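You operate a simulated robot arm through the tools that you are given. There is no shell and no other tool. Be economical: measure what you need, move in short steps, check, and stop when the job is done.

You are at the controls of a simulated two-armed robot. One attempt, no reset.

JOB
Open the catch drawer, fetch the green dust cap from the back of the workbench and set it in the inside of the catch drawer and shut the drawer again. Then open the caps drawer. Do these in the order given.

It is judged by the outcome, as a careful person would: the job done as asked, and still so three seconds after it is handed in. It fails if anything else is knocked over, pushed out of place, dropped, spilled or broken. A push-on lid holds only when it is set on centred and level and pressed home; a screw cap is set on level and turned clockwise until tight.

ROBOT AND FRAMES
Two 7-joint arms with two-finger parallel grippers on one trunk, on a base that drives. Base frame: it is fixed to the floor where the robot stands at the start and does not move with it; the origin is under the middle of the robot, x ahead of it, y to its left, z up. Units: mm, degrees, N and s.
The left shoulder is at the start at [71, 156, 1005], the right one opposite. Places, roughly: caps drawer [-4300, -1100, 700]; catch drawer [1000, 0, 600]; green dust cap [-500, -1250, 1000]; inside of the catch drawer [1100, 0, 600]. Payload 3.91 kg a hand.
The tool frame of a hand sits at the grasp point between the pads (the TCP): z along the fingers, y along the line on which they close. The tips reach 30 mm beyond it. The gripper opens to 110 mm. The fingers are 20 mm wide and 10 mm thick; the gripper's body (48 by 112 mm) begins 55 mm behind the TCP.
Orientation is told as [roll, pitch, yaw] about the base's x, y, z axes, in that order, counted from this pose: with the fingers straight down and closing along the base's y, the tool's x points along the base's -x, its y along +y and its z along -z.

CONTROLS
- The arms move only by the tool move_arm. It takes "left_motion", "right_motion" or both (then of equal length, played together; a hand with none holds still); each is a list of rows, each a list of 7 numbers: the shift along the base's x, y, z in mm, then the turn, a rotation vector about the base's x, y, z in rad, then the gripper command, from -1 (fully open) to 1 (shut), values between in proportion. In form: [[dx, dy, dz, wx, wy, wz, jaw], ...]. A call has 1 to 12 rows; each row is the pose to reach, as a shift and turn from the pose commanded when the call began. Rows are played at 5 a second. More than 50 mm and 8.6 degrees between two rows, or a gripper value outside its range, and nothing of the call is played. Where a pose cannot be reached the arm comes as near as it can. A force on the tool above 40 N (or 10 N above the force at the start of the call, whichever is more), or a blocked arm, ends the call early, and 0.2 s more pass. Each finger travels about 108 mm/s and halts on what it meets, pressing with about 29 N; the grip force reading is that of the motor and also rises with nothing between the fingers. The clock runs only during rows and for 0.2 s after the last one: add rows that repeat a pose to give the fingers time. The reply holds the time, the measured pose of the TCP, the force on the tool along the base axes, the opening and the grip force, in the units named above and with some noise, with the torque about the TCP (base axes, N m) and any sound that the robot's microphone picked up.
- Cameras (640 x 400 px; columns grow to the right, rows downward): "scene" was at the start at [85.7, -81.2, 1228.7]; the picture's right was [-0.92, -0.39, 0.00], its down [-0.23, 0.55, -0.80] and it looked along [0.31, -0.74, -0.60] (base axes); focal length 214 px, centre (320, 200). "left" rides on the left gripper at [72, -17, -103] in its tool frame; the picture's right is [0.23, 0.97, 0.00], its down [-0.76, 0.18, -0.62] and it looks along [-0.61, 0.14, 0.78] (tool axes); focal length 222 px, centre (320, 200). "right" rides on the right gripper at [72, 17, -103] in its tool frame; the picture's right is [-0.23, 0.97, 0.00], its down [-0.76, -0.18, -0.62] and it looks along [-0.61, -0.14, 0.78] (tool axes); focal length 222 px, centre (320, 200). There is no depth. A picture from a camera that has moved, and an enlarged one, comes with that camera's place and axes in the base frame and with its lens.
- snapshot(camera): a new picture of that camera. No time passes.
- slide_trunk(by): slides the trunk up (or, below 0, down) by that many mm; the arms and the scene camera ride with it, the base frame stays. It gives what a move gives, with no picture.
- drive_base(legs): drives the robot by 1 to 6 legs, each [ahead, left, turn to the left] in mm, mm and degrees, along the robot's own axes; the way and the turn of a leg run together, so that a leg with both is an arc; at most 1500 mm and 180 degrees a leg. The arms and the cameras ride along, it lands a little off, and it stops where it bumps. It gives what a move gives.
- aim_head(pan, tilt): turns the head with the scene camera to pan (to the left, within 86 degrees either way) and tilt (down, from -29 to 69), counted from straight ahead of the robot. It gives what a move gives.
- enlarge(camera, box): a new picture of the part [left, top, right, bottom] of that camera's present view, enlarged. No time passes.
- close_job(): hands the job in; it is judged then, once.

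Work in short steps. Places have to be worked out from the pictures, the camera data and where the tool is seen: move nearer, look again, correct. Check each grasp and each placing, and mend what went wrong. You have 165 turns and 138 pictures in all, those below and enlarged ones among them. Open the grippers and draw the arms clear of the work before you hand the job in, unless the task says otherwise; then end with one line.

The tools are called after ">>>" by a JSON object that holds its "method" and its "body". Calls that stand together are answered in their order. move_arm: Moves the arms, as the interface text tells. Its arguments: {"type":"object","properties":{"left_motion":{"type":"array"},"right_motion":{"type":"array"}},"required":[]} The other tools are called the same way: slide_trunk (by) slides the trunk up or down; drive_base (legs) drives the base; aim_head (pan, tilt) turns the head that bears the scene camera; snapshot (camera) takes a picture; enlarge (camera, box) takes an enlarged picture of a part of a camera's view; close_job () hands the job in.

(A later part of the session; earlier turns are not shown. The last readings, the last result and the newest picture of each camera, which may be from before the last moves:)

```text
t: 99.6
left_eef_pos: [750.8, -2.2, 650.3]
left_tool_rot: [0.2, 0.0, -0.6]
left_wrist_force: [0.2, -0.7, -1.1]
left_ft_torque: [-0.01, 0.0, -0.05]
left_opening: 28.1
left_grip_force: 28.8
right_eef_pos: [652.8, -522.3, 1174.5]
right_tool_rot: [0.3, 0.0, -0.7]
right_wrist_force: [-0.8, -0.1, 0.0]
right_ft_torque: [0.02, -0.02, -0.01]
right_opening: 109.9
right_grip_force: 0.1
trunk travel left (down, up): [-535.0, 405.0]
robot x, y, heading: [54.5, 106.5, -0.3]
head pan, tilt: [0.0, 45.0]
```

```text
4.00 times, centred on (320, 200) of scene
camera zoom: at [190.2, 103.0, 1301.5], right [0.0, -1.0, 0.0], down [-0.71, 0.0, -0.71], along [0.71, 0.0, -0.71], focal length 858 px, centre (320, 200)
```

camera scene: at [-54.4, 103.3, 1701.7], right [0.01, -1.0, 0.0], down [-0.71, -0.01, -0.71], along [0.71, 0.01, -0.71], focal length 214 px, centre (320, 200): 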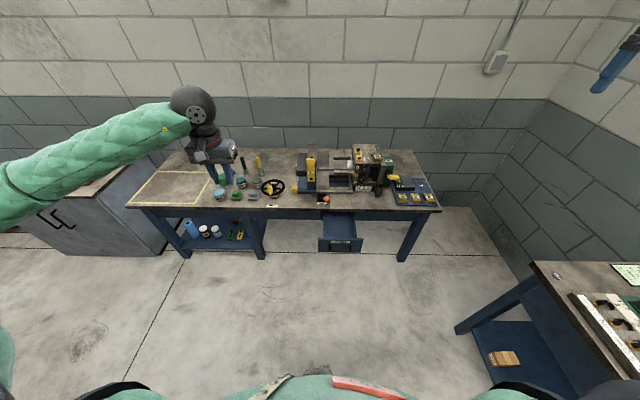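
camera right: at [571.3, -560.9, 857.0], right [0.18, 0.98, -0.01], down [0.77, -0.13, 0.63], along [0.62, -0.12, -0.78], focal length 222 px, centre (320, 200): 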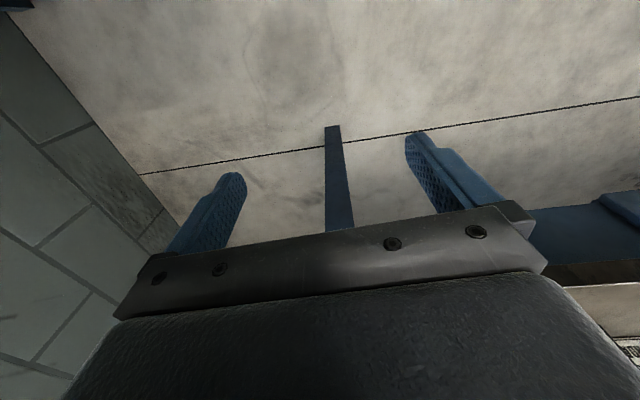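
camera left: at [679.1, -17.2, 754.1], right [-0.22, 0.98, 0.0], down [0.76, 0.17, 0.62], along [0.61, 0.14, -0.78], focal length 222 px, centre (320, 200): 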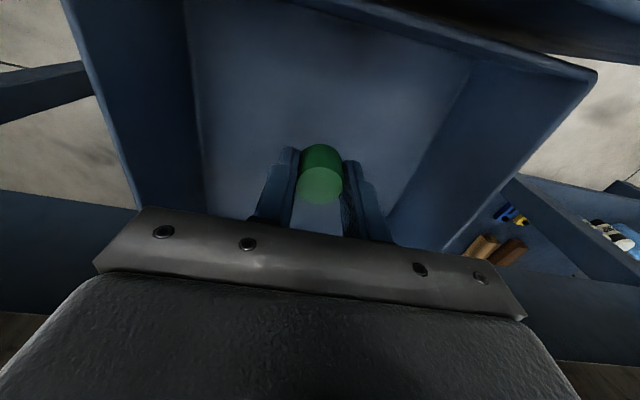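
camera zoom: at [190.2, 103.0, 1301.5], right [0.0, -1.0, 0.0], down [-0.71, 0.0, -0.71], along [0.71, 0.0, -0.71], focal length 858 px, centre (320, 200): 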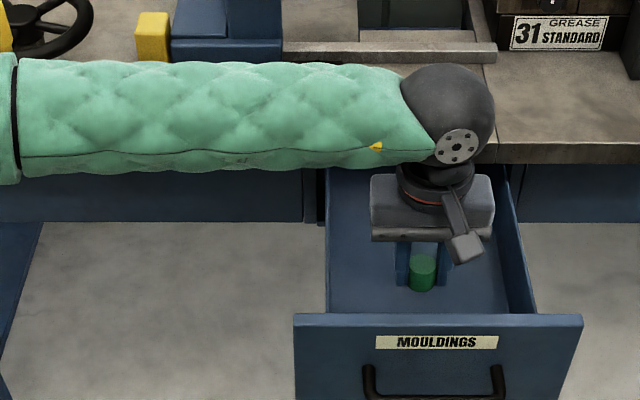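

Plenty of side room (interior ≈ ±100). Continue down in small steps until contact.

>>> {"method": "move_arm", "body": {"left_motion": [[0, 0, -12, 0, 0, 0, 0.9], [0, 0, -22, 0, 0, 0, 0.9], [0, 0, -28, 0, 0, 0, 0.9]]}}

>>> {"method": "snapshot", "body": {"camera": "left"}}

```text
t: 100.4
left_eef_pos: [751.4, -4.0, 623.0]
left_tool_rot: [0.1, -0.1, -0.6]
left_wrist_force: [-0.5, -0.1, -0.4]
left_ft_torque: [-0.01, -0.02, 0.01]
left_opening: 28.1
left_grip_force: 28.8
right_eef_pos: [652.1, -522.6, 1175.0]
right_tool_rot: [0.4, -0.1, -0.6]
right_wrist_force: [-0.3, -1.0, 0.0]
right_ft_torque: [0.02, 0.03, 0.0]
right_opening: 110.1
right_grip_force: 0.0
trunk travel left (down, up): [-535.0, 405.0]
robot x, y, heading: [55.6, 104.6, -0.4]
head pan, tilt: [0.0, 45.0]
```

```text
74 pictures are left
camera left: at [678.5, -18.4, 726.2], right [-0.22, 0.98, 0.0], down [0.76, 0.17, 0.62], along [0.61, 0.14, -0.78], focal length 222 px, centre (320, 200)
```

left: 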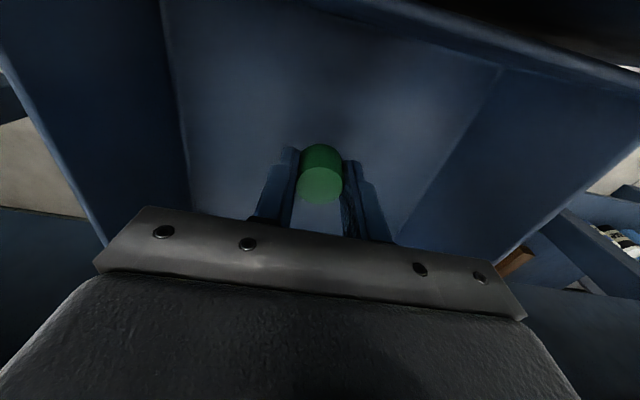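

About 15 mm left to the floor; step down gently.

>>> {"method": "move_arm", "body": {"left_motion": [[0, 0, -5, 0, 0, 0, 0.9], [0, 0, -9, 0, 0, 0, 0.9], [0, 0, -12, 0, 0, 0, 0.9], [0, 0, -15, 0, 0, 0, 0.9]]}}

```text
t: 101.4
left_eef_pos: [750.6, -3.5, 608.8]
left_tool_rot: [0.0, -0.1, -0.5]
left_wrist_force: [0.8, -0.2, -0.5]
left_ft_torque: [-0.01, -0.01, 0.0]
left_opening: 28.1
left_grip_force: 28.7
right_eef_pos: [653.3, -523.4, 1175.9]
right_tool_rot: [0.3, -0.1, -0.6]
right_wrist_force: [0.7, -0.2, -0.1]
right_ft_torque: [0.03, -0.01, 0.02]
right_opening: 109.7
right_grip_force: 0.0
trunk travel left (down, up): [-535.0, 405.0]
robot x, y, heading: [54.7, 104.3, -0.4]
head pan, tilt: [0.0, 45.0]
```

No contact yet; continue in 3 mm steps.

>>> {"method": "move_arm", "body": {"left_motion": [[0, 0, -3, 0, 0, 0, 0.9], [0, 0, -6, 0, 0, 0, 0.9], [0, 0, -9, 0, 0, 0, 0.9]]}}

>>> {"method": "snapshot", "body": {"camera": "left"}}

```text
t: 102.2
left_eef_pos: [752.2, -3.7, 604.6]
left_tool_rot: [-0.1, -0.4, -0.4]
left_wrist_force: [-2.3, 6.3, 24.1]
left_ft_torque: [0.63, 0.29, -0.29]
left_opening: 28.2
left_grip_force: 28.8
right_eef_pos: [652.1, -521.8, 1175.3]
right_tool_rot: [0.3, 0.0, -0.6]
right_wrist_force: [0.7, -0.4, -1.1]
right_ft_torque: [-0.02, 0.01, 0.02]
right_opening: 109.8
right_grip_force: 0.0
trunk travel left (down, up): [-535.0, 405.0]
robot x, y, heading: [54.6, 102.8, -0.1]
head pan, tilt: [0.0, 45.0]
stopped in row 3 (left hand): the force on the tool passed its limit at 44 N (the readings are from after the stop); the commanded pose is now the measured one
```

```text
73 pictures are left
camera left: at [679.7, -17.7, 708.5], right [-0.22, 0.98, 0.0], down [0.76, 0.17, 0.63], along [0.61, 0.13, -0.78], focal length 222 px, centre (320, 200)
```

left: 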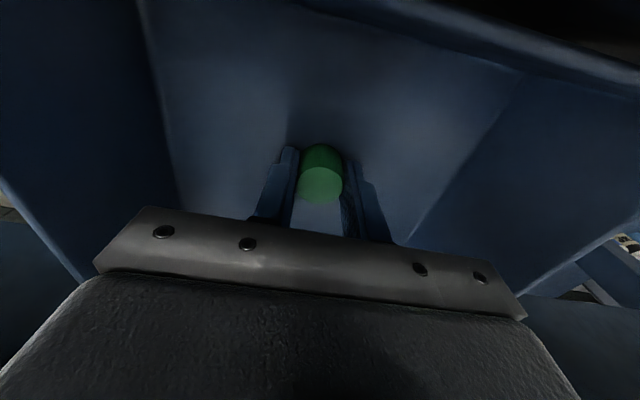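

Contact with the drawer floor. Relieve 2 mm, open, and rise straight up.

>>> {"method": "move_arm", "body": {"left_motion": [[0, 0, 2, 0, 0, 0, 0.6], [0, 0, 2, 0, 0, 0, 0.3], [0, 0, 2, 0, 0, 0, 0.0], [0, 0, 2, 0, 0, 0, 0.0], [0, 0, 30, 0, 0, 0, 0.0], [0, 0, 70, 0, 0, 0, 0.0], [0, 0, 115, 0, 0, 0, 0.0], [0, 0, 160, 0, 0, 0, 0.0]]}}

>>> {"method": "snapshot", "body": {"camera": "left"}}

```text
t: 104.0
left_eef_pos: [755.1, -6.3, 764.7]
left_tool_rot: [0.1, -0.2, -0.4]
left_wrist_force: [0.2, 1.0, -0.1]
left_ft_torque: [-0.02, 0.0, -0.02]
left_opening: 54.8
left_grip_force: 0.0
right_eef_pos: [652.0, -523.0, 1176.1]
right_tool_rot: [0.2, -0.1, -0.5]
right_wrist_force: [-0.1, -0.5, -0.8]
right_ft_torque: [0.03, -0.01, -0.01]
right_opening: 110.2
right_grip_force: 0.0
trunk travel left (down, up): [-535.0, 405.0]
robot x, y, heading: [56.9, 104.5, -0.2]
head pan, tilt: [0.0, 45.0]
```

```text
72 pictures are left
camera left: at [681.8, -21.3, 866.3], right [-0.22, 0.98, 0.0], down [0.76, 0.17, 0.63], along [0.61, 0.14, -0.78], focal length 222 px, centre (320, 200)
```

left: 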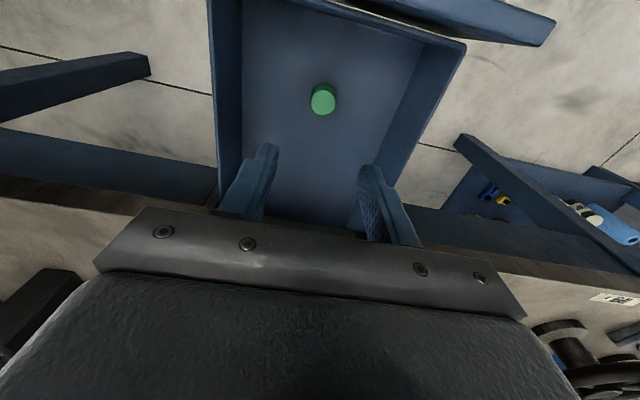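

The cap stands upright in the drawer. I raise the hand clear, then back the base 110 mm so I can turn the hand forward and push the drawer shut.

>>> {"method": "move_arm", "body": {"left_motion": [[0, 0, 45, 0, 0, 0, 0.3], [0, 0, 90, 0, 0, 0, 0.6], [0, 0, 135, 0, 0, 0, 1], [-40, 0, 170, 0, 0, 0, 1], [-80, 0, 190, 0, 0, 0, 1], [-120, 0, 190, 0, 0, 0, 1]]}}

>>> {"method": "drive_base", "body": {"legs": [[-130, 0, 0.2]]}}

>>> {"method": "move_arm", "body": {"left_motion": [[0, 0, 0, 0, -0.1428, 0, 1], [0, 0, 0, 0, -0.2856, 0, 1], [0, 0, 0, 0, -0.4284, 0, 1], [0, 0, 0, 0, -0.5712, 0, 1], [0, 0, 0, 0, -0.714, 0, 1], [0, 0, 0, 0, -0.8568, 0, 1], [0, 0, 0, 0, -0.9996, 0, 1], [0, 0, 0, 0, -1.1424, 0, 1], [0, 0, 0, 0, -1.2852, 0, 1], [0, 0, 0, 0, -1.428, 0, 1], [0, 0, 0, 0, -1.5708, 0, 1]]}}

>>> {"method": "snapshot", "body": {"camera": "scene"}}

```text
refused: row 4 steps farther than a row can; nothing moved
```

```text
t: 105.3
left_eef_pos: [621.9, -5.4, 763.7]
left_tool_rot: [-0.1, -0.4, -0.5]
left_wrist_force: [0.5, 0.6, 1.1]
left_ft_torque: [-0.02, -0.02, -0.02]
left_opening: 54.8
left_grip_force: 0.2
right_eef_pos: [518.1, -521.1, 1176.4]
right_tool_rot: [0.3, -0.2, -0.5]
right_wrist_force: [-0.6, 0.4, 0.7]
right_ft_torque: [0.03, -0.06, -0.01]
right_opening: 109.8
right_grip_force: 0.1
trunk travel left (down, up): [-535.0, 405.0]
robot x, y, heading: [-76.3, 107.7, -0.4]
head pan, tilt: [0.0, 45.0]
```

```text
t: 107.7
left_eef_pos: [622.8, -6.1, 763.4]
left_tool_rot: [125.4, -89.3, -125.5]
left_wrist_force: [-0.4, -0.3, -0.8]
left_ft_torque: [0.01, 0.04, 0.02]
left_opening: 0.2
left_grip_force: 28.7
right_eef_pos: [521.3, -523.0, 1174.3]
right_tool_rot: [0.4, -0.1, -0.6]
right_wrist_force: [0.3, -0.4, 0.0]
right_ft_torque: [0.03, 0.0, 0.0]
right_opening: 110.2
right_grip_force: 0.0
trunk travel left (down, up): [-535.0, 405.0]
robot x, y, heading: [-73.5, 105.4, 0.1]
head pan, tilt: [0.0, 45.0]
```

```text
71 pictures are left
camera scene: at [58.5, 102.3, 1301.5], right [0.0, -1.0, 0.0], down [-0.71, 0.0, -0.71], along [0.71, 0.0, -0.71], focal length 214 px, centre (320, 200)
```

scene: 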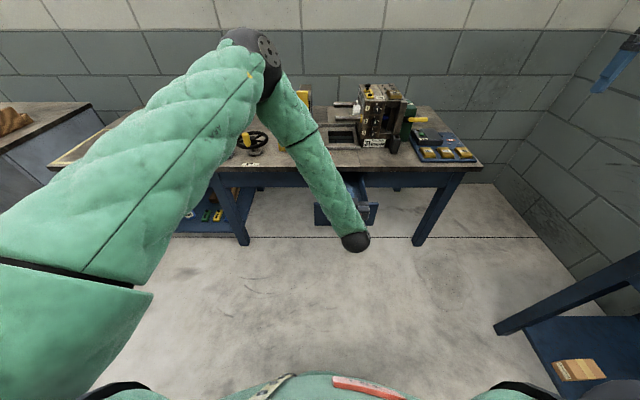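

The tool points forward, fingers shut. I pull back 90 mm, then lower to handle height (z≈625).

>>> {"method": "move_arm", "body": {"left_motion": [[-45, 0, 0, 0, 0, 0, 1], [-90, 0, 0, 0, 0, 0, 1], [-90, 0, -35, 0, 0, 0, 1], [-90, 0, -70, 0, 0, 0, 1], [-90, 0, -105, 0, 0, 0, 1], [-90, 0, -138, 0, 0, 0, 1]]}}

>>> {"method": "snapshot", "body": {"camera": "left"}}

>>> {"method": "snapshot", "body": {"camera": "scene"}}

```text
t: 109.1
left_eef_pos: [525.8, -37.5, 654.3]
left_tool_rot: [40.8, -89.0, -39.5]
left_wrist_force: [0.7, -0.7, 0.8]
left_ft_torque: [0.0, -0.01, -0.01]
left_opening: 0.1
left_grip_force: 29.5
left hand out of reach, approached as far as the arm can: row 4, 5, 6
right_eef_pos: [521.5, -522.3, 1174.8]
right_tool_rot: [0.3, -0.1, -0.6]
right_wrist_force: [-0.3, -0.1, 0.0]
right_ft_torque: [-0.03, 0.02, -0.02]
right_opening: 109.9
right_grip_force: 0.0
trunk travel left (down, up): [-535.0, 405.0]
robot x, y, heading: [-72.8, 104.5, -0.0]
head pan, tilt: [0.0, 45.0]
```

```text
70 pictures are left
camera left: at [422.7, -54.7, 584.3], right [-0.02, 0.98, -0.22], down [-0.62, 0.16, 0.77], along [0.79, 0.15, 0.6], focal length 222 px, centre (320, 200)
```

left: 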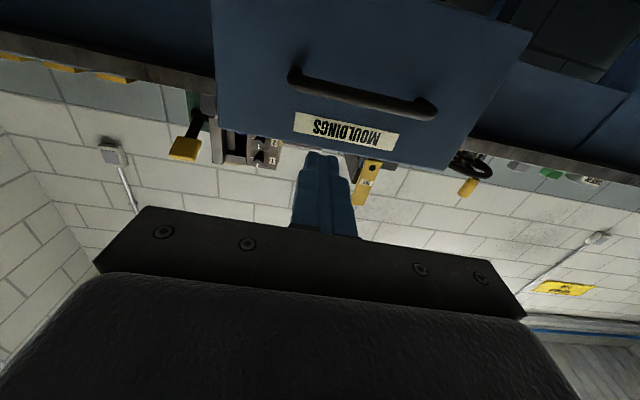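

```text
69 pictures are left
camera scene: at [58.9, 103.3, 1301.5], right [0.0, -1.0, 0.0], down [-0.71, 0.0, -0.71], along [0.71, 0.0, -0.71], focal length 214 px, centre (320, 200)
```

scene: 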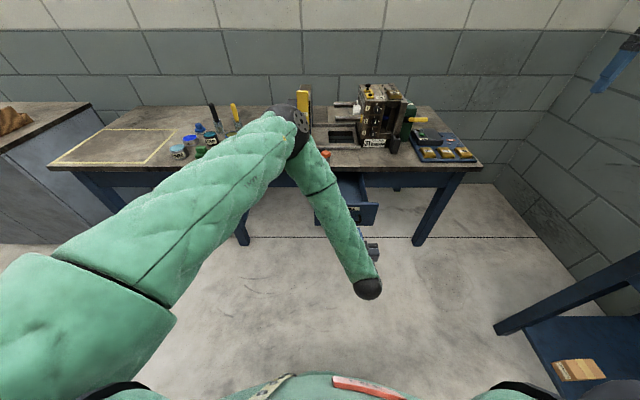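

Too close for the arm; I back the base 100 mm, lower the trunk 60 mm, and re-extend to the handle's centre.

>>> {"method": "drive_base", "body": {"legs": [[-100, 0, 0]]}}

>>> {"method": "slide_trunk", "body": {"by": -80}}

>>> {"method": "move_arm", "body": {"left_motion": [[30, 10, 20, 0, 0, 0, 1], [60, 20, 40, 0, 0, 0, 1], [100, 30, 51, 0, 0, 0, 1]]}}

>>> {"method": "snapshot", "body": {"camera": "left"}}

```text
t: 110.2
left_eef_pos: [423.5, -39.4, 656.4]
left_tool_rot: [44.7, -89.2, -43.6]
left_wrist_force: [0.6, -0.4, -0.8]
left_ft_torque: [0.0, 0.02, 0.02]
left_opening: 0.0
left_grip_force: 29.0
right_eef_pos: [416.7, -523.4, 1176.0]
right_tool_rot: [0.3, -0.3, -0.7]
right_wrist_force: [-0.6, 0.1, -0.3]
right_ft_torque: [0.02, -0.05, 0.0]
right_opening: 109.8
right_grip_force: 0.0
trunk travel left (down, up): [-535.0, 405.0]
robot x, y, heading: [-176.3, 103.8, -0.4]
head pan, tilt: [0.0, 45.0]
```

```text
t: 111.4
left_eef_pos: [424.6, -39.0, 575.7]
left_tool_rot: [40.6, -89.2, -39.5]
left_wrist_force: [-0.8, -1.6, 0.0]
left_ft_torque: [-0.02, -0.02, -0.02]
left_opening: 0.0
left_grip_force: 29.1
right_eef_pos: [418.3, -523.6, 1096.0]
right_tool_rot: [0.3, -0.1, -0.8]
right_wrist_force: [-0.1, 0.4, -0.2]
right_ft_torque: [-0.04, 0.02, -0.05]
right_opening: 110.2
right_grip_force: 0.0
trunk travel left (down, up): [-455.0, 485.0]
robot x, y, heading: [-174.0, 107.6, -0.3]
head pan, tilt: [0.0, 45.0]
```

```text
t: 112.2
left_eef_pos: [523.4, -14.6, 629.9]
left_tool_rot: [31.9, -88.9, -30.5]
left_wrist_force: [0.4, 0.3, -0.7]
left_ft_torque: [-0.03, 0.01, 0.0]
left_opening: 0.1
left_grip_force: 28.9
left hand out of reach, approached as far as the arm can: row 3
right_eef_pos: [419.2, -524.1, 1096.2]
right_tool_rot: [0.4, -0.1, -0.8]
right_wrist_force: [0.4, 0.7, 0.3]
right_ft_torque: [-0.01, -0.01, 0.01]
right_opening: 109.9
right_grip_force: 0.0
trunk travel left (down, up): [-455.0, 485.0]
robot x, y, heading: [-176.0, 104.4, -0.2]
head pan, tilt: [0.0, 45.0]
```

```text
68 pictures are left
camera left: at [420.4, -32.1, 560.3], right [-0.03, 0.98, -0.22], down [-0.61, 0.15, 0.77], along [0.79, 0.15, 0.6], focal length 222 px, centre (320, 200)
```

left: 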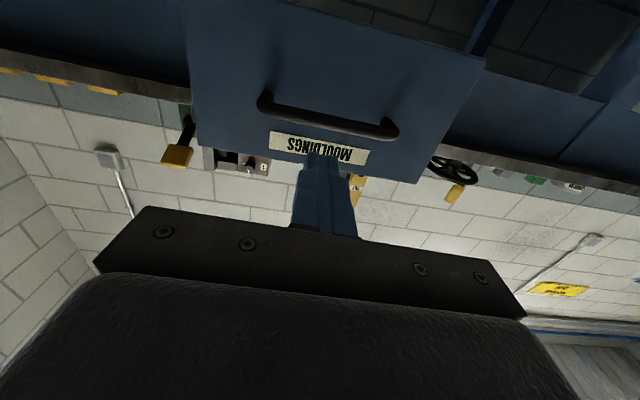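

Bar is at z≈619, y≈−8. I align and advance to just before contact.

>>> {"method": "move_arm", "body": {"left_motion": [[20, 6, -10, 0, 0, 0, 1], [40, 6, -10, 0, 0, 0, 1]]}}

>>> {"method": "snapshot", "body": {"camera": "left"}}

```text
t: 112.8
left_eef_pos: [560.4, -21.9, 631.4]
left_tool_rot: [26.2, -88.7, -24.4]
left_wrist_force: [0.3, -0.4, 0.8]
left_ft_torque: [0.02, -0.01, -0.01]
left_opening: 0.0
left_grip_force: 29.1
left hand out of reach, approached as far as the arm can: row 1, 2
right_eef_pos: [419.5, -523.7, 1095.2]
right_tool_rot: [0.4, -0.2, -0.8]
right_wrist_force: [0.3, -0.4, -0.6]
right_ft_torque: [-0.01, 0.0, -0.03]
right_opening: 110.0
right_grip_force: 0.2
trunk travel left (down, up): [-455.0, 485.0]
robot x, y, heading: [-176.5, 106.8, -0.4]
head pan, tilt: [0.0, 45.0]
```

```text
67 pictures are left
camera left: at [455.9, -39.9, 560.5], right [-0.03, 0.98, -0.22], down [-0.61, 0.15, 0.78], along [0.79, 0.16, 0.59], focal length 222 px, centre (320, 200)
```

left: 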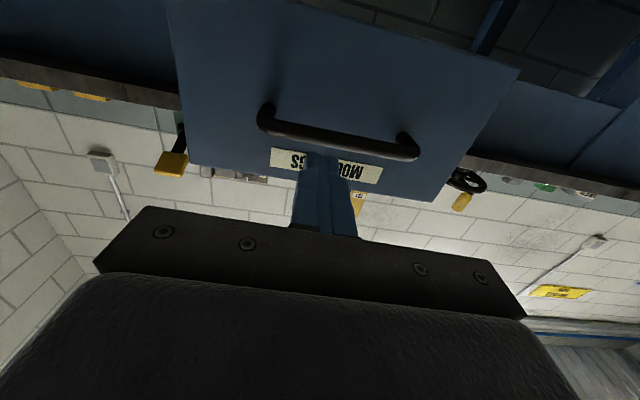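

The arm is limited low, so I lower the trunk 12 mm instead, then push.

>>> {"method": "slide_trunk", "body": {"by": -12}}

>>> {"method": "move_arm", "body": {"left_motion": [[20, 10, 0, 0, 0, 0, 1], [40, 14, 0, 0, 0, 0, 1], [60, 14, 0, 0, 0, 0, 1], [80, 14, 0, 0, 0, 0, 1]]}}

>>> {"method": "snapshot", "body": {"camera": "left"}}

```text
t: 113.4
left_eef_pos: [560.5, -21.4, 618.7]
left_tool_rot: [27.2, -88.8, -25.4]
left_wrist_force: [0.0, -0.2, -0.4]
left_ft_torque: [0.01, 0.0, 0.02]
left_opening: 0.2
left_grip_force: 28.6
right_eef_pos: [419.3, -522.8, 1082.8]
right_tool_rot: [0.4, -0.1, -0.9]
right_wrist_force: [0.1, 0.5, 1.1]
right_ft_torque: [-0.02, -0.03, -0.02]
right_opening: 109.8
right_grip_force: 0.1
trunk travel left (down, up): [-443.0, 497.0]
robot x, y, heading: [-172.4, 106.4, -0.3]
head pan, tilt: [0.0, 45.0]
```

```text
t: 114.4
left_eef_pos: [636.9, -22.6, 630.8]
left_tool_rot: [19.0, -88.1, -16.5]
left_wrist_force: [-1.0, 0.5, 1.1]
left_ft_torque: [-0.03, -0.01, -0.03]
left_opening: 0.0
left_grip_force: 28.7
left hand out of reach, approached as far as the arm can: row 1, 2, 3, 4
right_eef_pos: [418.3, -524.3, 1083.5]
right_tool_rot: [0.3, -0.1, -0.8]
right_wrist_force: [0.4, 0.6, -0.1]
right_ft_torque: [0.04, -0.01, 0.02]
right_opening: 109.8
right_grip_force: 0.1
trunk travel left (down, up): [-443.0, 497.0]
robot x, y, heading: [-172.6, 104.9, -0.1]
head pan, tilt: [0.0, 45.0]
```

```text
66 pictures are left
camera left: at [533.0, -43.2, 560.4], right [-0.05, 0.97, -0.22], down [-0.61, 0.14, 0.78], along [0.79, 0.17, 0.58], focal length 222 px, centre (320, 200)
```

left: 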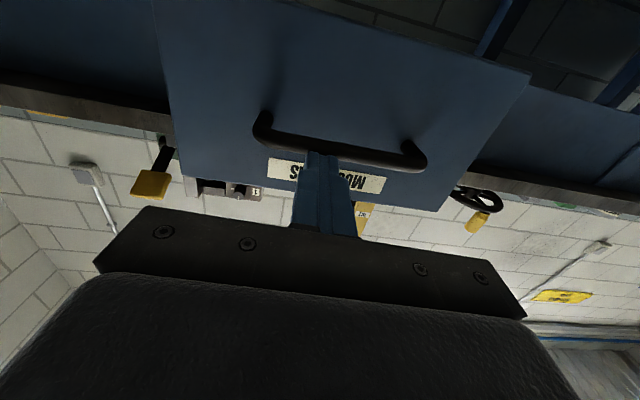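

>>> {"method": "enlarge", "body": {"camera": "scene", "box": [260, 130, 420, 230]}}

```text
4.00 times, centred on (340, 180) of scene
camera zoom: at [-41.6, 103.5, 1209.6], right [-0.01, -1.0, 0.0], down [-0.71, 0.01, -0.71], along [0.71, -0.01, -0.71], focal length 858 px, centre (240, 280)
```

zoom: 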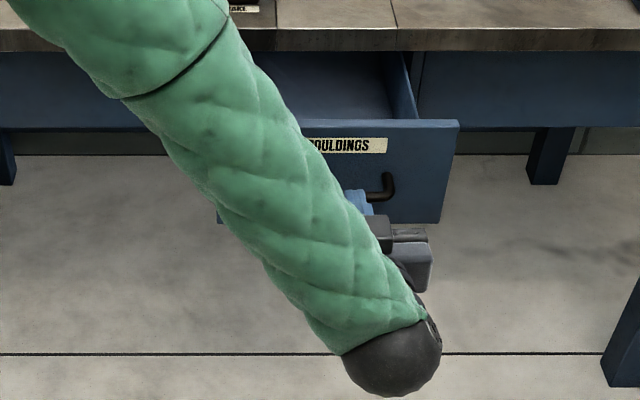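

The drawer is already moved in ~55 mm. The arm is at its limit, so I push on by driving the base forward.

>>> {"method": "drive_base", "body": {"legs": [[120, 0, 0]]}}

>>> {"method": "snapshot", "body": {"camera": "left"}}

>>> {"method": "snapshot", "body": {"camera": "scene"}}

```text
t: 115.7
left_eef_pos: [758.1, -22.4, 627.9]
left_tool_rot: [19.0, -88.1, -16.4]
left_wrist_force: [0.9, 0.6, -0.4]
left_ft_torque: [0.0, -0.03, -0.02]
left_opening: 0.2
left_grip_force: 29.2
right_eef_pos: [542.2, -524.8, 1083.3]
right_tool_rot: [0.4, 0.0, -0.7]
right_wrist_force: [-0.4, -0.1, 0.1]
right_ft_torque: [-0.02, 0.0, -0.02]
right_opening: 110.2
right_grip_force: 0.1
trunk travel left (down, up): [-443.0, 497.0]
robot x, y, heading: [-55.9, 104.7, -0.2]
head pan, tilt: [0.0, 45.0]
```

```text
64 pictures are left
camera left: at [653.6, -43.1, 558.8], right [-0.05, 0.97, -0.22], down [-0.61, 0.14, 0.78], along [0.79, 0.17, 0.58], focal length 222 px, centre (320, 200)
```

left: 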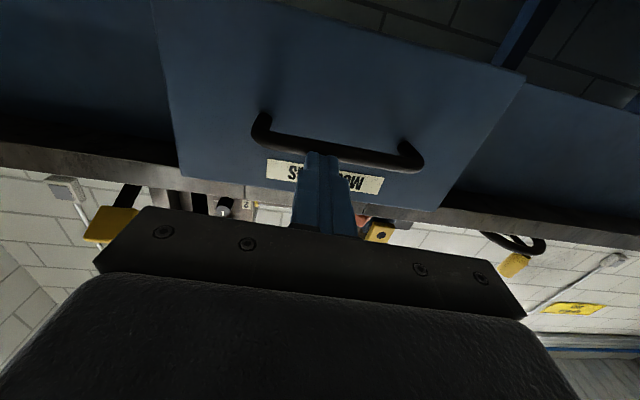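

```text
63 pictures are left
camera scene: at [80.2, 102.3, 1209.2], right [-0.01, -1.0, 0.0], down [-0.71, 0.0, -0.71], along [0.71, 0.0, -0.71], focal length 214 px, centre (320, 200)
```

scene: 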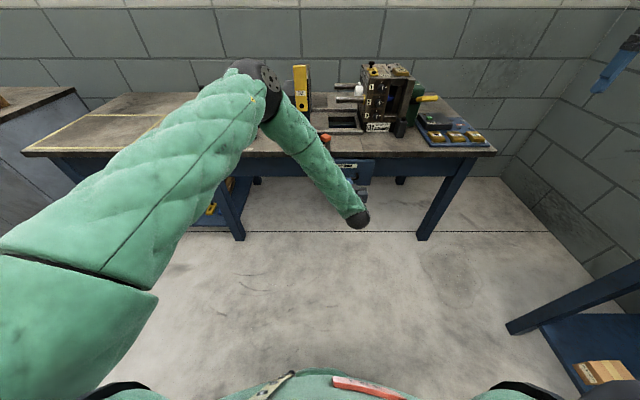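

Closing well. Drive another 45 mm.

>>> {"method": "drive_base", "body": {"legs": [[45, 0, 0]]}}

>>> {"method": "enlarge", "body": {"camera": "scene", "box": [290, 120, 418, 200]}}

>>> {"method": "snapshot", "body": {"camera": "left"}}

```text
t: 116.6
left_eef_pos: [802.4, -23.8, 627.3]
left_tool_rot: [19.3, -88.0, -16.6]
left_wrist_force: [0.3, -0.5, -0.9]
left_ft_torque: [-0.01, -0.07, 0.0]
left_opening: 0.3
left_grip_force: 29.0
right_eef_pos: [586.0, -524.4, 1081.9]
right_tool_rot: [0.3, 0.0, -0.8]
right_wrist_force: [0.6, -0.2, -0.7]
right_ft_torque: [0.04, 0.06, -0.01]
right_opening: 110.2
right_grip_force: 0.0
trunk travel left (down, up): [-443.0, 497.0]
robot x, y, heading: [-7.9, 104.0, -0.3]
head pan, tilt: [0.0, 45.0]
```

```text
5.00 times, centred on (354, 160) of scene
camera zoom: at [125.5, 101.3, 1209.1], right [-0.01, -1.0, 0.0], down [-0.71, 0.0, -0.71], along [0.71, 0.0, -0.71], focal length 1072 px, centre (150, 400)
```

zoom: 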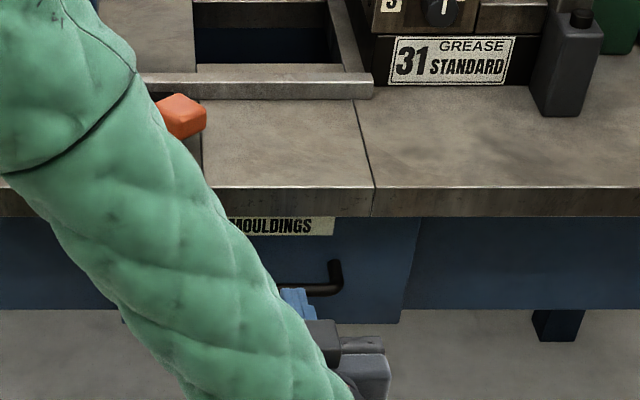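

```text
61 pictures are left
camera left: at [698.6, -43.7, 558.2], right [-0.05, 0.97, -0.22], down [-0.61, 0.14, 0.78], along [0.79, 0.17, 0.58], focal length 222 px, centre (320, 200)
```

left: 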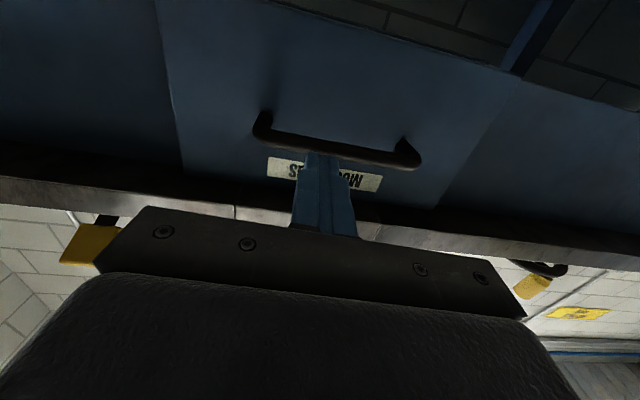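

Nearly shut. I push the last bit with the arm in small steps until it resists.

>>> {"method": "move_arm", "body": {"left_motion": [[6, 0, 0, 0, 0, 0, 1], [12, 0, 0, 0, 0, 0, 1], [18, 0, 0, 0, 0, 0, 1], [24, 0, 0, 0, 0, 0, 1], [30, 0, 0, 0, 0, 0, 1]]}}

>>> {"method": "snapshot", "body": {"camera": "left"}}

```text
t: 117.2
left_eef_pos: [809.5, -23.4, 630.1]
left_tool_rot: [20.1, -88.1, -17.1]
left_wrist_force: [-18.1, 4.4, 11.8]
left_ft_torque: [-0.03, -0.21, 0.06]
left_opening: 0.0
left_grip_force: 29.0
right_eef_pos: [583.6, -523.6, 1083.9]
right_tool_rot: [0.3, -0.1, -0.8]
right_wrist_force: [0.4, 0.3, -0.4]
right_ft_torque: [-0.03, 0.06, 0.0]
right_opening: 110.1
right_grip_force: 0.1
trunk travel left (down, up): [-443.0, 497.0]
robot x, y, heading: [-9.0, 105.7, -0.4]
head pan, tilt: [0.0, 45.0]
stopped in row 2 (left hand): the force on the tool passed its limit at 41 N (the readings are from after the stop); the commanded pose is now the measured one
```

```text
60 pictures are left
camera left: at [705.5, -44.1, 561.1], right [-0.06, 0.97, -0.22], down [-0.61, 0.14, 0.78], along [0.79, 0.17, 0.58], focal length 222 px, centre (320, 200)
```

left: 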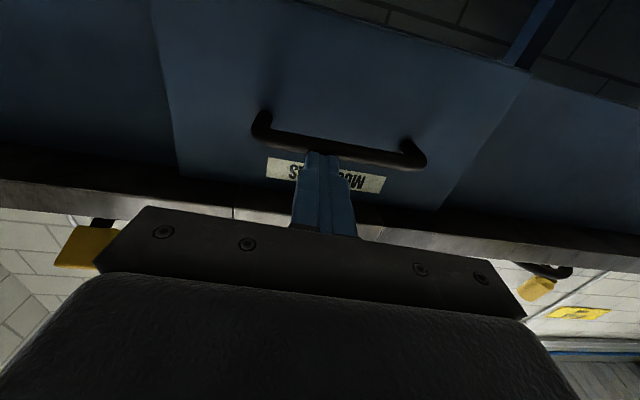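

It met firm resistance, consistent with fully shut. Back off and verify visually.

>>> {"method": "drive_base", "body": {"legs": [[-200, 0, 0]]}}

>>> {"method": "snapshot", "body": {"camera": "left"}}

>>> {"method": "enlarge", "body": {"camera": "scene", "box": [260, 90, 420, 190]}}

```text
t: 118.8
left_eef_pos: [607.3, -26.8, 628.7]
left_tool_rot: [19.5, -87.9, -16.9]
left_wrist_force: [-0.2, -0.2, 0.5]
left_ft_torque: [0.01, 0.01, -0.02]
left_opening: 0.1
left_grip_force: 29.2
right_eef_pos: [379.8, -526.1, 1084.9]
right_tool_rot: [0.4, -0.2, -0.9]
right_wrist_force: [-0.2, 0.8, 0.6]
right_ft_torque: [-0.01, -0.07, 0.01]
right_opening: 109.9
right_grip_force: 0.0
trunk travel left (down, up): [-443.0, 497.0]
robot x, y, heading: [-211.4, 105.5, -0.7]
head pan, tilt: [0.0, 45.0]
```

```text
59 pictures are left
camera left: at [504.3, -46.1, 560.5], right [-0.05, 0.98, -0.22], down [-0.6, 0.14, 0.78], along [0.79, 0.17, 0.58], focal length 222 px, centre (320, 200)
```

left: 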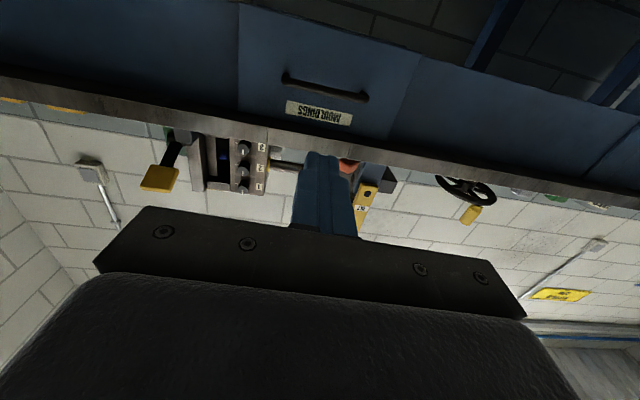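

```text
4.00 times, centred on (340, 140) of scene
camera zoom: at [-79.0, 102.8, 1209.7], right [-0.01, -1.0, 0.0], down [-0.71, 0.01, -0.71], along [0.71, -0.01, -0.71], focal length 858 px, centre (240, 440)
```

zoom: 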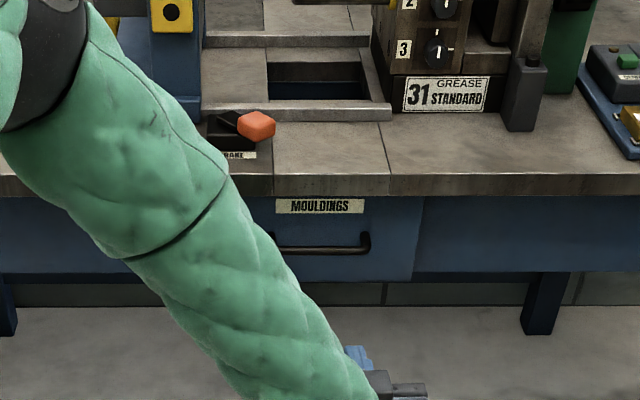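

It looks shut. To be certain, I push on the panel face itself just above the bar (tips originally touched the shut face at TCP x≈851).

>>> {"method": "slide_trunk", "body": {"by": 22}}

>>> {"method": "drive_base", "body": {"legs": [[200, 0, 0.5]]}}

>>> {"method": "move_arm", "body": {"left_motion": [[8, 0, 0, 0, 0, 0, 1], [16, 0, 0, 0, 0, 0, 1], [22, 0, 0, 0, 0, 0, 1], [28, 0, 0, 0, 0, 0, 1], [34, 0, 0, 0, 0, 0, 1], [40, 0, 0, 0, 0, 0, 1], [46, 0, 0, 0, 0, 0, 1], [52, 0, 0, 0, 0, 0, 1]]}}

>>> {"method": "snapshot", "body": {"camera": "left"}}

```text
t: 119.4
left_eef_pos: [609.3, -26.5, 648.9]
left_tool_rot: [19.4, -87.9, -16.9]
left_wrist_force: [0.4, -0.7, -0.7]
left_ft_torque: [0.01, -0.02, -0.01]
left_opening: 0.0
left_grip_force: 29.3
right_eef_pos: [382.9, -526.1, 1104.4]
right_tool_rot: [0.3, 0.0, -1.0]
right_wrist_force: [0.1, -0.2, 0.2]
right_ft_torque: [0.0, -0.03, 0.01]
right_opening: 110.2
right_grip_force: 0.2
trunk travel left (down, up): [-465.0, 475.0]
robot x, y, heading: [-210.9, 106.1, -0.6]
head pan, tilt: [0.0, 45.0]
```

```text
t: 121.0
left_eef_pos: [816.4, -27.0, 649.0]
left_tool_rot: [18.6, -87.9, -15.8]
left_wrist_force: [0.5, 0.4, -0.4]
left_ft_torque: [-0.01, -0.03, 0.02]
left_opening: 0.0
left_grip_force: 28.8
right_eef_pos: [589.6, -525.9, 1104.3]
right_tool_rot: [0.3, 0.0, -0.7]
right_wrist_force: [-0.1, -0.2, 0.5]
right_ft_torque: [0.03, 0.04, 0.0]
right_opening: 110.1
right_grip_force: 0.1
trunk travel left (down, up): [-465.0, 475.0]
robot x, y, heading: [-5.8, 105.8, -0.6]
head pan, tilt: [0.0, 45.0]
```

```text
t: 122.5
left_eef_pos: [849.8, -26.5, 651.7]
left_tool_rot: [16.3, -87.5, -13.3]
left_wrist_force: [-21.0, 6.7, 15.5]
left_ft_torque: [-0.2, -0.65, 0.01]
left_opening: 0.1
left_grip_force: 28.6
right_eef_pos: [588.2, -524.3, 1106.9]
right_tool_rot: [0.4, -0.2, -0.9]
right_wrist_force: [0.1, -0.4, 0.0]
right_ft_torque: [0.02, 0.01, 0.04]
right_opening: 109.8
right_grip_force: 0.1
trunk travel left (down, up): [-465.0, 475.0]
robot x, y, heading: [-4.4, 104.2, -0.5]
head pan, tilt: [0.0, 45.0]
stopped in row 7 (left hand): the force on the tool passed its limit at 51 N (the readings are from after the stop); the commanded pose is now the measured one
```

```text
57 pictures are left
camera left: at [745.5, -47.8, 583.7], right [-0.06, 0.97, -0.21], down [-0.6, 0.14, 0.79], along [0.8, 0.18, 0.57], focal length 222 px, centre (320, 200)
```

left: 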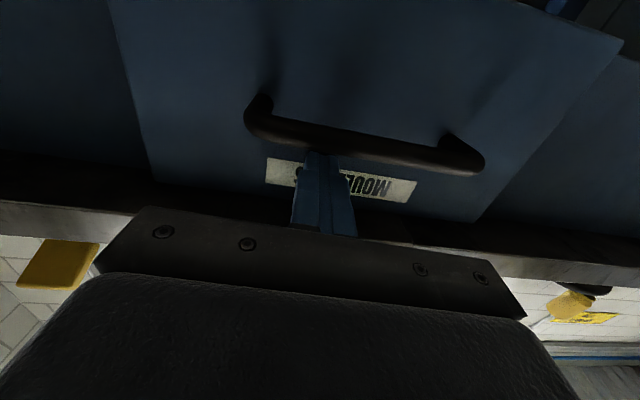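

Contact at 849.8, same as when originally shut — the catch drawer is closed with the cap inside. Next the caps drawer: back away 250 mm, raise the trunk, and draw the right hand in.

>>> {"method": "drive_base", "body": {"legs": [[-300, -60, 0.5]]}}

>>> {"method": "slide_trunk", "body": {"by": 400}}

>>> {"method": "move_arm", "body": {"right_motion": [[0, 45, 0, 0, 0, 0, -1], [0, 90, 0, 0, 0, 0, -1], [0, 135, 0, 0, 0, 0, -1], [0, 180, 0, 0, 0, 0, -1], [0, 220, 0, 0, 0, 0, -1]]}}

>>> {"method": "aim_head", "body": {"pan": -80, "tilt": 25}}

>>> {"method": "snapshot", "body": {"camera": "scene"}}

```text
t: 124.6
left_eef_pos: [552.2, -84.4, 649.8]
left_tool_rot: [16.9, -87.4, -13.6]
left_wrist_force: [0.2, 0.3, 0.7]
left_ft_torque: [0.0, 0.02, 0.04]
left_opening: 0.0
left_grip_force: 28.7
right_eef_pos: [289.4, -581.9, 1105.0]
right_tool_rot: [0.3, -0.1, -0.6]
right_wrist_force: [0.2, 0.6, 0.8]
right_ft_torque: [-0.03, -0.02, -0.02]
right_opening: 109.9
right_grip_force: 0.1
trunk travel left (down, up): [-465.0, 475.0]
robot x, y, heading: [-302.6, 48.7, -0.3]
head pan, tilt: [0.0, 45.0]
```

```text
t: 128.4
left_eef_pos: [553.0, -84.0, 1048.6]
left_tool_rot: [16.6, -87.3, -13.2]
left_wrist_force: [0.2, 0.5, 0.1]
left_ft_torque: [0.01, 0.0, 0.01]
left_opening: 0.1
left_grip_force: 28.7
right_eef_pos: [291.9, -582.2, 1504.5]
right_tool_rot: [0.3, -0.1, -0.6]
right_wrist_force: [0.2, -0.1, 0.0]
right_ft_torque: [-0.02, -0.01, 0.04]
right_opening: 110.1
right_grip_force: 0.0
trunk travel left (down, up): [-865.0, 75.0]
robot x, y, heading: [-305.2, 45.4, -0.1]
head pan, tilt: [0.0, 45.0]
```

```text
t: 129.6
left_eef_pos: [554.0, -84.2, 1047.3]
left_tool_rot: [15.1, -87.3, -11.9]
left_wrist_force: [-0.2, 0.2, -0.8]
left_ft_torque: [0.03, 0.03, -0.03]
left_opening: 0.0
left_grip_force: 29.6
right_eef_pos: [290.0, -360.4, 1505.0]
right_tool_rot: [0.3, 0.0, -0.7]
right_wrist_force: [-0.6, -0.1, 0.3]
right_ft_torque: [-0.05, 0.0, -0.02]
right_opening: 109.9
right_grip_force: 0.2
trunk travel left (down, up): [-865.0, 75.0]
robot x, y, heading: [-308.3, 42.1, -0.5]
head pan, tilt: [0.0, 45.0]
```

```text
t: 131.2
left_eef_pos: [554.8, -84.0, 1048.5]
left_tool_rot: [16.3, -87.3, -13.0]
left_wrist_force: [-0.3, 0.0, -0.1]
left_ft_torque: [0.02, 0.01, -0.02]
left_opening: 0.0
left_grip_force: 29.5
right_eef_pos: [289.8, -362.3, 1503.6]
right_tool_rot: [0.3, -0.2, -0.7]
right_wrist_force: [0.6, 0.7, 0.0]
right_ft_torque: [0.03, 0.01, 0.02]
right_opening: 110.1
right_grip_force: 0.0
trunk travel left (down, up): [-865.0, 75.0]
robot x, y, heading: [-306.1, 44.4, 0.1]
head pan, tilt: [-80.0, 25.0]
```

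```text
56 pictures are left
camera scene: at [-236.8, -47.8, 1662.0], right [-0.99, -0.17, 0.0], down [-0.07, 0.42, -0.91], along [0.15, -0.89, -0.42], focal length 214 px, centre (320, 200)
```

scene: 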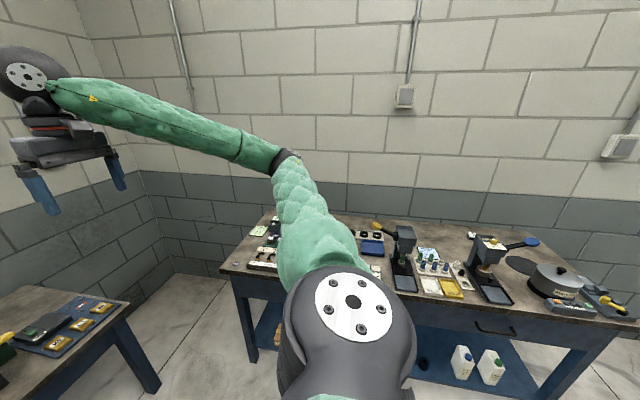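

I draw the left hand in, then turn right in stages to face −x.

>>> {"method": "move_arm", "body": {"left_motion": [[-45, 10, 20, 0, 0, 0, 0], [-90, 20, 40, 0, 0, 0, -0.5], [-135, 30, 60, 0, 0, 0, -0.5], [-180, 40, 80, 0, 0, 0, -0.5]]}}

>>> {"method": "drive_base", "body": {"legs": [[0, 0, -60], [0, 0, -60]]}}

>>> {"method": "aim_head", "body": {"pan": -50, "tilt": 25}}

>>> {"method": "snapshot", "body": {"camera": "scene"}}

```text
refused: row 1 steps farther than a row can; nothing moved
```

```text
t: 136.8
left_eef_pos: [-840.1, -638.3, 1048.3]
left_tool_rot: [16.2, -87.3, -132.8]
left_wrist_force: [0.0, -0.3, 0.0]
left_ft_torque: [0.06, 0.01, -0.02]
left_opening: 0.0
left_grip_force: 28.8
right_eef_pos: [-950.5, -271.0, 1503.9]
right_tool_rot: [0.2, -0.1, -120.3]
right_wrist_force: [0.1, 0.6, 0.0]
right_ft_torque: [-0.05, 0.01, 0.02]
right_opening: 109.9
right_grip_force: 0.1
trunk travel left (down, up): [-865.0, 75.0]
robot x, y, heading: [-304.7, 41.1, -119.7]
head pan, tilt: [-80.0, 25.0]
```

```text
t: 137.8
left_eef_pos: [-840.8, -638.3, 1048.7]
left_tool_rot: [16.1, -87.3, -132.5]
left_wrist_force: [1.2, 0.7, 0.6]
left_ft_torque: [0.01, -0.02, 0.02]
left_opening: 0.0
left_grip_force: 28.9
right_eef_pos: [-951.8, -272.7, 1504.3]
right_tool_rot: [0.3, -0.1, -120.4]
right_wrist_force: [0.9, -0.1, 0.2]
right_ft_torque: [-0.03, 0.02, -0.04]
right_opening: 110.0
right_grip_force: 0.0
trunk travel left (down, up): [-865.0, 75.0]
robot x, y, heading: [-303.2, 43.5, -119.8]
head pan, tilt: [-50.0, 25.0]
```

```text
55 pictures are left
camera scene: at [-420.0, -16.6, 1662.1], right [-0.17, 0.98, 0.0], down [0.42, 0.07, -0.91], along [-0.89, -0.16, -0.42], focal length 214 px, centre (320, 200)
```

scene: 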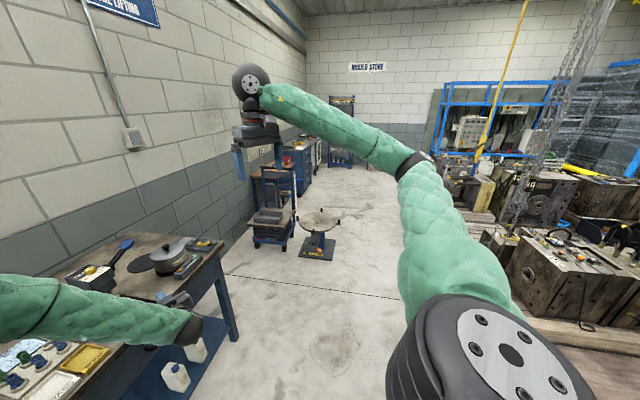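

I have a clear view down the room: a round lift-table near (-2400,-430), trolley by the left wall, blue cabinets further on. I draw the left hand in and finish the turn.

>>> {"method": "move_arm", "body": {"left_motion": [[20, 33, 20, 0, 0, 0, 0], [40, 66, 40, 0, 0, 0, -0.5], [60, 99, 60, 0, 0, 0, -0.5], [80, 132, 80, 0, 0, 0, -0.5], [100, 165, 100, 0, 0, 0, -0.5]]}}

>>> {"method": "drive_base", "body": {"legs": [[0, 0, -60]]}}

>>> {"method": "aim_head", "body": {"pan": 0, "tilt": 20}}

>>> {"method": "snapshot", "body": {"camera": "scene"}}

```text
t: 139.0
left_eef_pos: [-739.6, -472.8, 1149.2]
left_tool_rot: [17.9, -87.4, -134.3]
left_wrist_force: [0.5, 0.4, 0.3]
left_ft_torque: [0.02, 0.0, 0.03]
left_opening: 82.6
left_grip_force: 0.1
right_eef_pos: [-951.4, -270.7, 1503.2]
right_tool_rot: [0.2, 0.0, -120.3]
right_wrist_force: [0.2, -0.3, 0.5]
right_ft_torque: [-0.03, -0.02, 0.0]
right_opening: 109.9
right_grip_force: 0.0
trunk travel left (down, up): [-865.0, 75.0]
robot x, y, heading: [-303.9, 47.4, -120.0]
head pan, tilt: [-50.0, 25.0]
```

```text
t: 142.1
left_eef_pos: [-969.8, 176.0, 1148.0]
left_tool_rot: [16.4, -87.3, 166.0]
left_wrist_force: [0.0, -0.1, -0.1]
left_ft_torque: [0.03, -0.01, -0.01]
left_opening: 82.7
left_grip_force: 0.0
right_eef_pos: [-893.9, 459.2, 1503.7]
right_tool_rot: [0.3, -0.1, 178.5]
right_wrist_force: [0.6, 0.1, 1.2]
right_ft_torque: [-0.02, 0.02, 0.0]
right_opening: 109.8
right_grip_force: 0.0
trunk travel left (down, up): [-865.0, 75.0]
robot x, y, heading: [-308.2, 41.2, 179.1]
head pan, tilt: [-50.0, 25.0]
```

```text
t: 143.3
left_eef_pos: [-969.5, 175.9, 1148.1]
left_tool_rot: [16.5, -87.3, 165.7]
left_wrist_force: [-0.1, -0.1, 0.4]
left_ft_torque: [0.02, -0.02, 0.01]
left_opening: 82.5
left_grip_force: 0.0
right_eef_pos: [-893.0, 458.4, 1504.1]
right_tool_rot: [0.4, -0.2, 178.5]
right_wrist_force: [-0.5, 0.0, 0.1]
right_ft_torque: [0.03, -0.03, -0.01]
right_opening: 110.0
right_grip_force: 0.0
trunk travel left (down, up): [-865.0, 75.0]
robot x, y, heading: [-305.7, 43.5, 179.0]
head pan, tilt: [0.0, 20.0]
```

```text
54 pictures are left
camera scene: at [-447.5, 47.1, 1670.1], right [0.02, 1.0, 0.0], down [0.34, -0.01, -0.94], along [-0.94, 0.02, -0.34], focal length 214 px, centre (320, 200)
```

scene: 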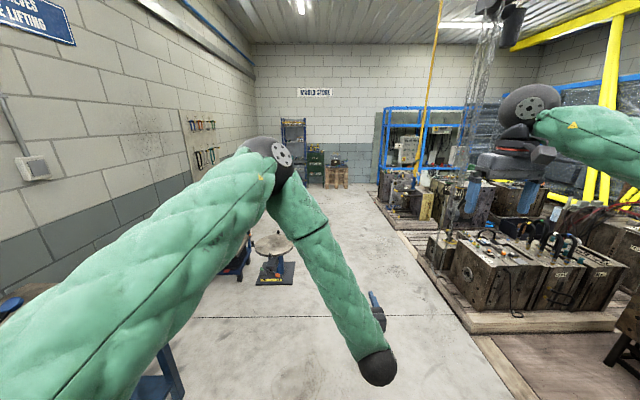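

The corridor is clear between the lift-table (y>-180) and the pallets (y<1450). I drive ahead, shifted to y≈300.

>>> {"method": "drive_base", "body": {"legs": [[1000, -260, 1], [1300, 0, 0]]}}

>>> {"method": "aim_head", "body": {"pan": 40, "tilt": 20}}

>>> {"method": "snapshot", "body": {"camera": "scene"}}

```text
t: 153.4
left_eef_pos: [-3014.1, 531.2, 1155.7]
left_tool_rot: [-2.4, -87.5, 179.8]
left_wrist_force: [0.2, 0.5, -1.3]
left_ft_torque: [-0.01, -0.03, 0.04]
left_opening: 82.5
left_grip_force: 0.1
right_eef_pos: [-2914.4, 794.8, 1512.3]
right_tool_rot: [-0.9, -0.2, 174.5]
right_wrist_force: [-0.7, -0.4, 0.8]
right_ft_torque: [0.01, -0.02, -0.03]
right_opening: 110.2
right_grip_force: 0.0
trunk travel left (down, up): [-865.0, 75.0]
robot x, y, heading: [-2365.4, 357.7, 174.0]
head pan, tilt: [0.0, 20.0]
stopped in leg 2: the robot was blocked; the commanded pose is now the measured one
```

```text
t: 154.4
left_eef_pos: [-3013.7, 531.1, 1155.3]
left_tool_rot: [-4.5, -87.7, -178.1]
left_wrist_force: [0.1, -0.4, -0.6]
left_ft_torque: [-0.03, 0.01, 0.0]
left_opening: 82.6
left_grip_force: 0.1
right_eef_pos: [-2914.3, 795.2, 1509.5]
right_tool_rot: [-0.9, 0.0, 174.3]
right_wrist_force: [0.0, 0.2, -0.9]
right_ft_torque: [0.02, 0.0, -0.01]
right_opening: 110.3
right_grip_force: 0.0
trunk travel left (down, up): [-865.0, 75.0]
robot x, y, heading: [-2371.5, 362.2, 174.0]
head pan, tilt: [40.0, 20.0]
```

```text
53 pictures are left
camera scene: at [-2488.8, 280.5, 1669.6], right [-0.56, 0.83, 0.02], down [0.28, 0.21, -0.94], along [-0.78, -0.52, -0.35], focal length 214 px, centre (320, 200)
```

scene: 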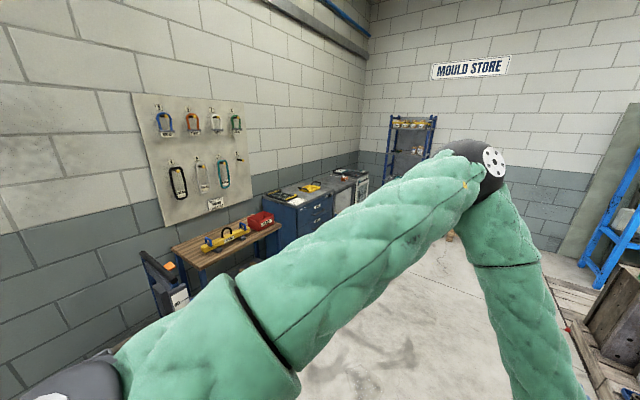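

Blocked, and the heading swung right: something touched on my right side. Look there.

>>> {"method": "aim_head", "body": {"pan": -60, "tilt": 15}}

>>> {"method": "snapshot", "body": {"camera": "scene"}}

```text
t: 156.2
left_eef_pos: [-3013.5, 531.2, 1156.1]
left_tool_rot: [-3.7, -87.8, -178.8]
left_wrist_force: [0.0, 0.3, 0.4]
left_ft_torque: [0.03, -0.02, -0.03]
left_opening: 82.2
left_grip_force: 0.0
right_eef_pos: [-2914.6, 796.1, 1509.5]
right_tool_rot: [-1.0, -0.1, 174.5]
right_wrist_force: [0.5, 0.6, 0.3]
right_ft_torque: [0.0, 0.03, 0.0]
right_opening: 110.1
right_grip_force: 0.0
trunk travel left (down, up): [-865.0, 75.0]
robot x, y, heading: [-2369.0, 363.0, 174.1]
head pan, tilt: [-60.0, 15.0]
```

```text
52 pictures are left
camera scene: at [-2448.3, 417.9, 1680.6], right [0.91, 0.41, 0.0], down [0.1, -0.22, -0.97], along [-0.4, 0.89, -0.24], focal length 214 px, centre (320, 200)
```

scene: 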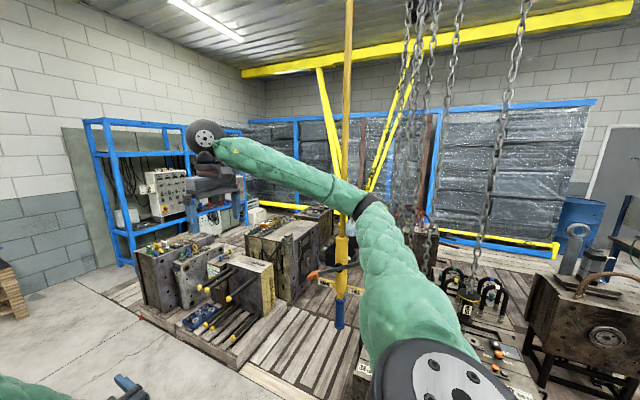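

The right elbow met the yellow hanging pendant. I reverse off it, straighten, and shift left away from it.

>>> {"method": "drive_base", "body": {"legs": [[-120, 0, 0], [0, 140, 6]]}}

>>> {"method": "aim_head", "body": {"pan": -40, "tilt": 20}}

>>> {"method": "snapshot", "body": {"camera": "scene"}}

```text
t: 158.4
left_eef_pos: [-2924.5, 320.7, 1148.9]
left_tool_rot: [19.5, -87.3, 165.1]
left_wrist_force: [-0.1, 0.1, -0.8]
left_ft_torque: [-0.01, -0.01, -0.01]
left_opening: 82.2
left_grip_force: 0.1
right_eef_pos: [-2860.1, 602.6, 1498.6]
right_tool_rot: [0.2, 0.3, -178.6]
right_wrist_force: [0.5, 0.2, 0.7]
right_ft_torque: [-0.02, -0.04, -0.03]
right_opening: 109.9
right_grip_force: 0.0
trunk travel left (down, up): [-865.0, 75.0]
robot x, y, heading: [-2255.9, 211.6, -178.9]
head pan, tilt: [-60.0, 15.0]
```

```text
t: 159.2
left_eef_pos: [-2926.0, 322.2, 1148.3]
left_tool_rot: [19.7, -87.3, 164.9]
left_wrist_force: [0.1, -0.8, -0.3]
left_ft_torque: [0.02, 0.02, -0.02]
left_opening: 82.4
left_grip_force: 0.1
right_eef_pos: [-2861.2, 602.6, 1498.1]
right_tool_rot: [0.2, 0.5, -178.6]
right_wrist_force: [0.2, 0.4, 1.2]
right_ft_torque: [0.01, -0.02, 0.0]
right_opening: 110.1
right_grip_force: 0.0
trunk travel left (down, up): [-865.0, 75.0]
robot x, y, heading: [-2256.8, 211.1, -178.8]
head pan, tilt: [-40.0, 20.0]
```

```text
51 pictures are left
camera scene: at [-2378.5, 270.2, 1670.1], right [0.63, 0.78, 0.0], down [0.27, -0.21, -0.94], along [-0.73, 0.59, -0.34], focal length 214 px, centre (320, 200)
```

scene: 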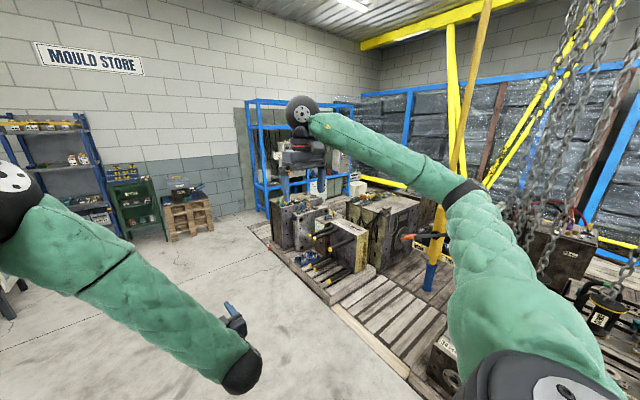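

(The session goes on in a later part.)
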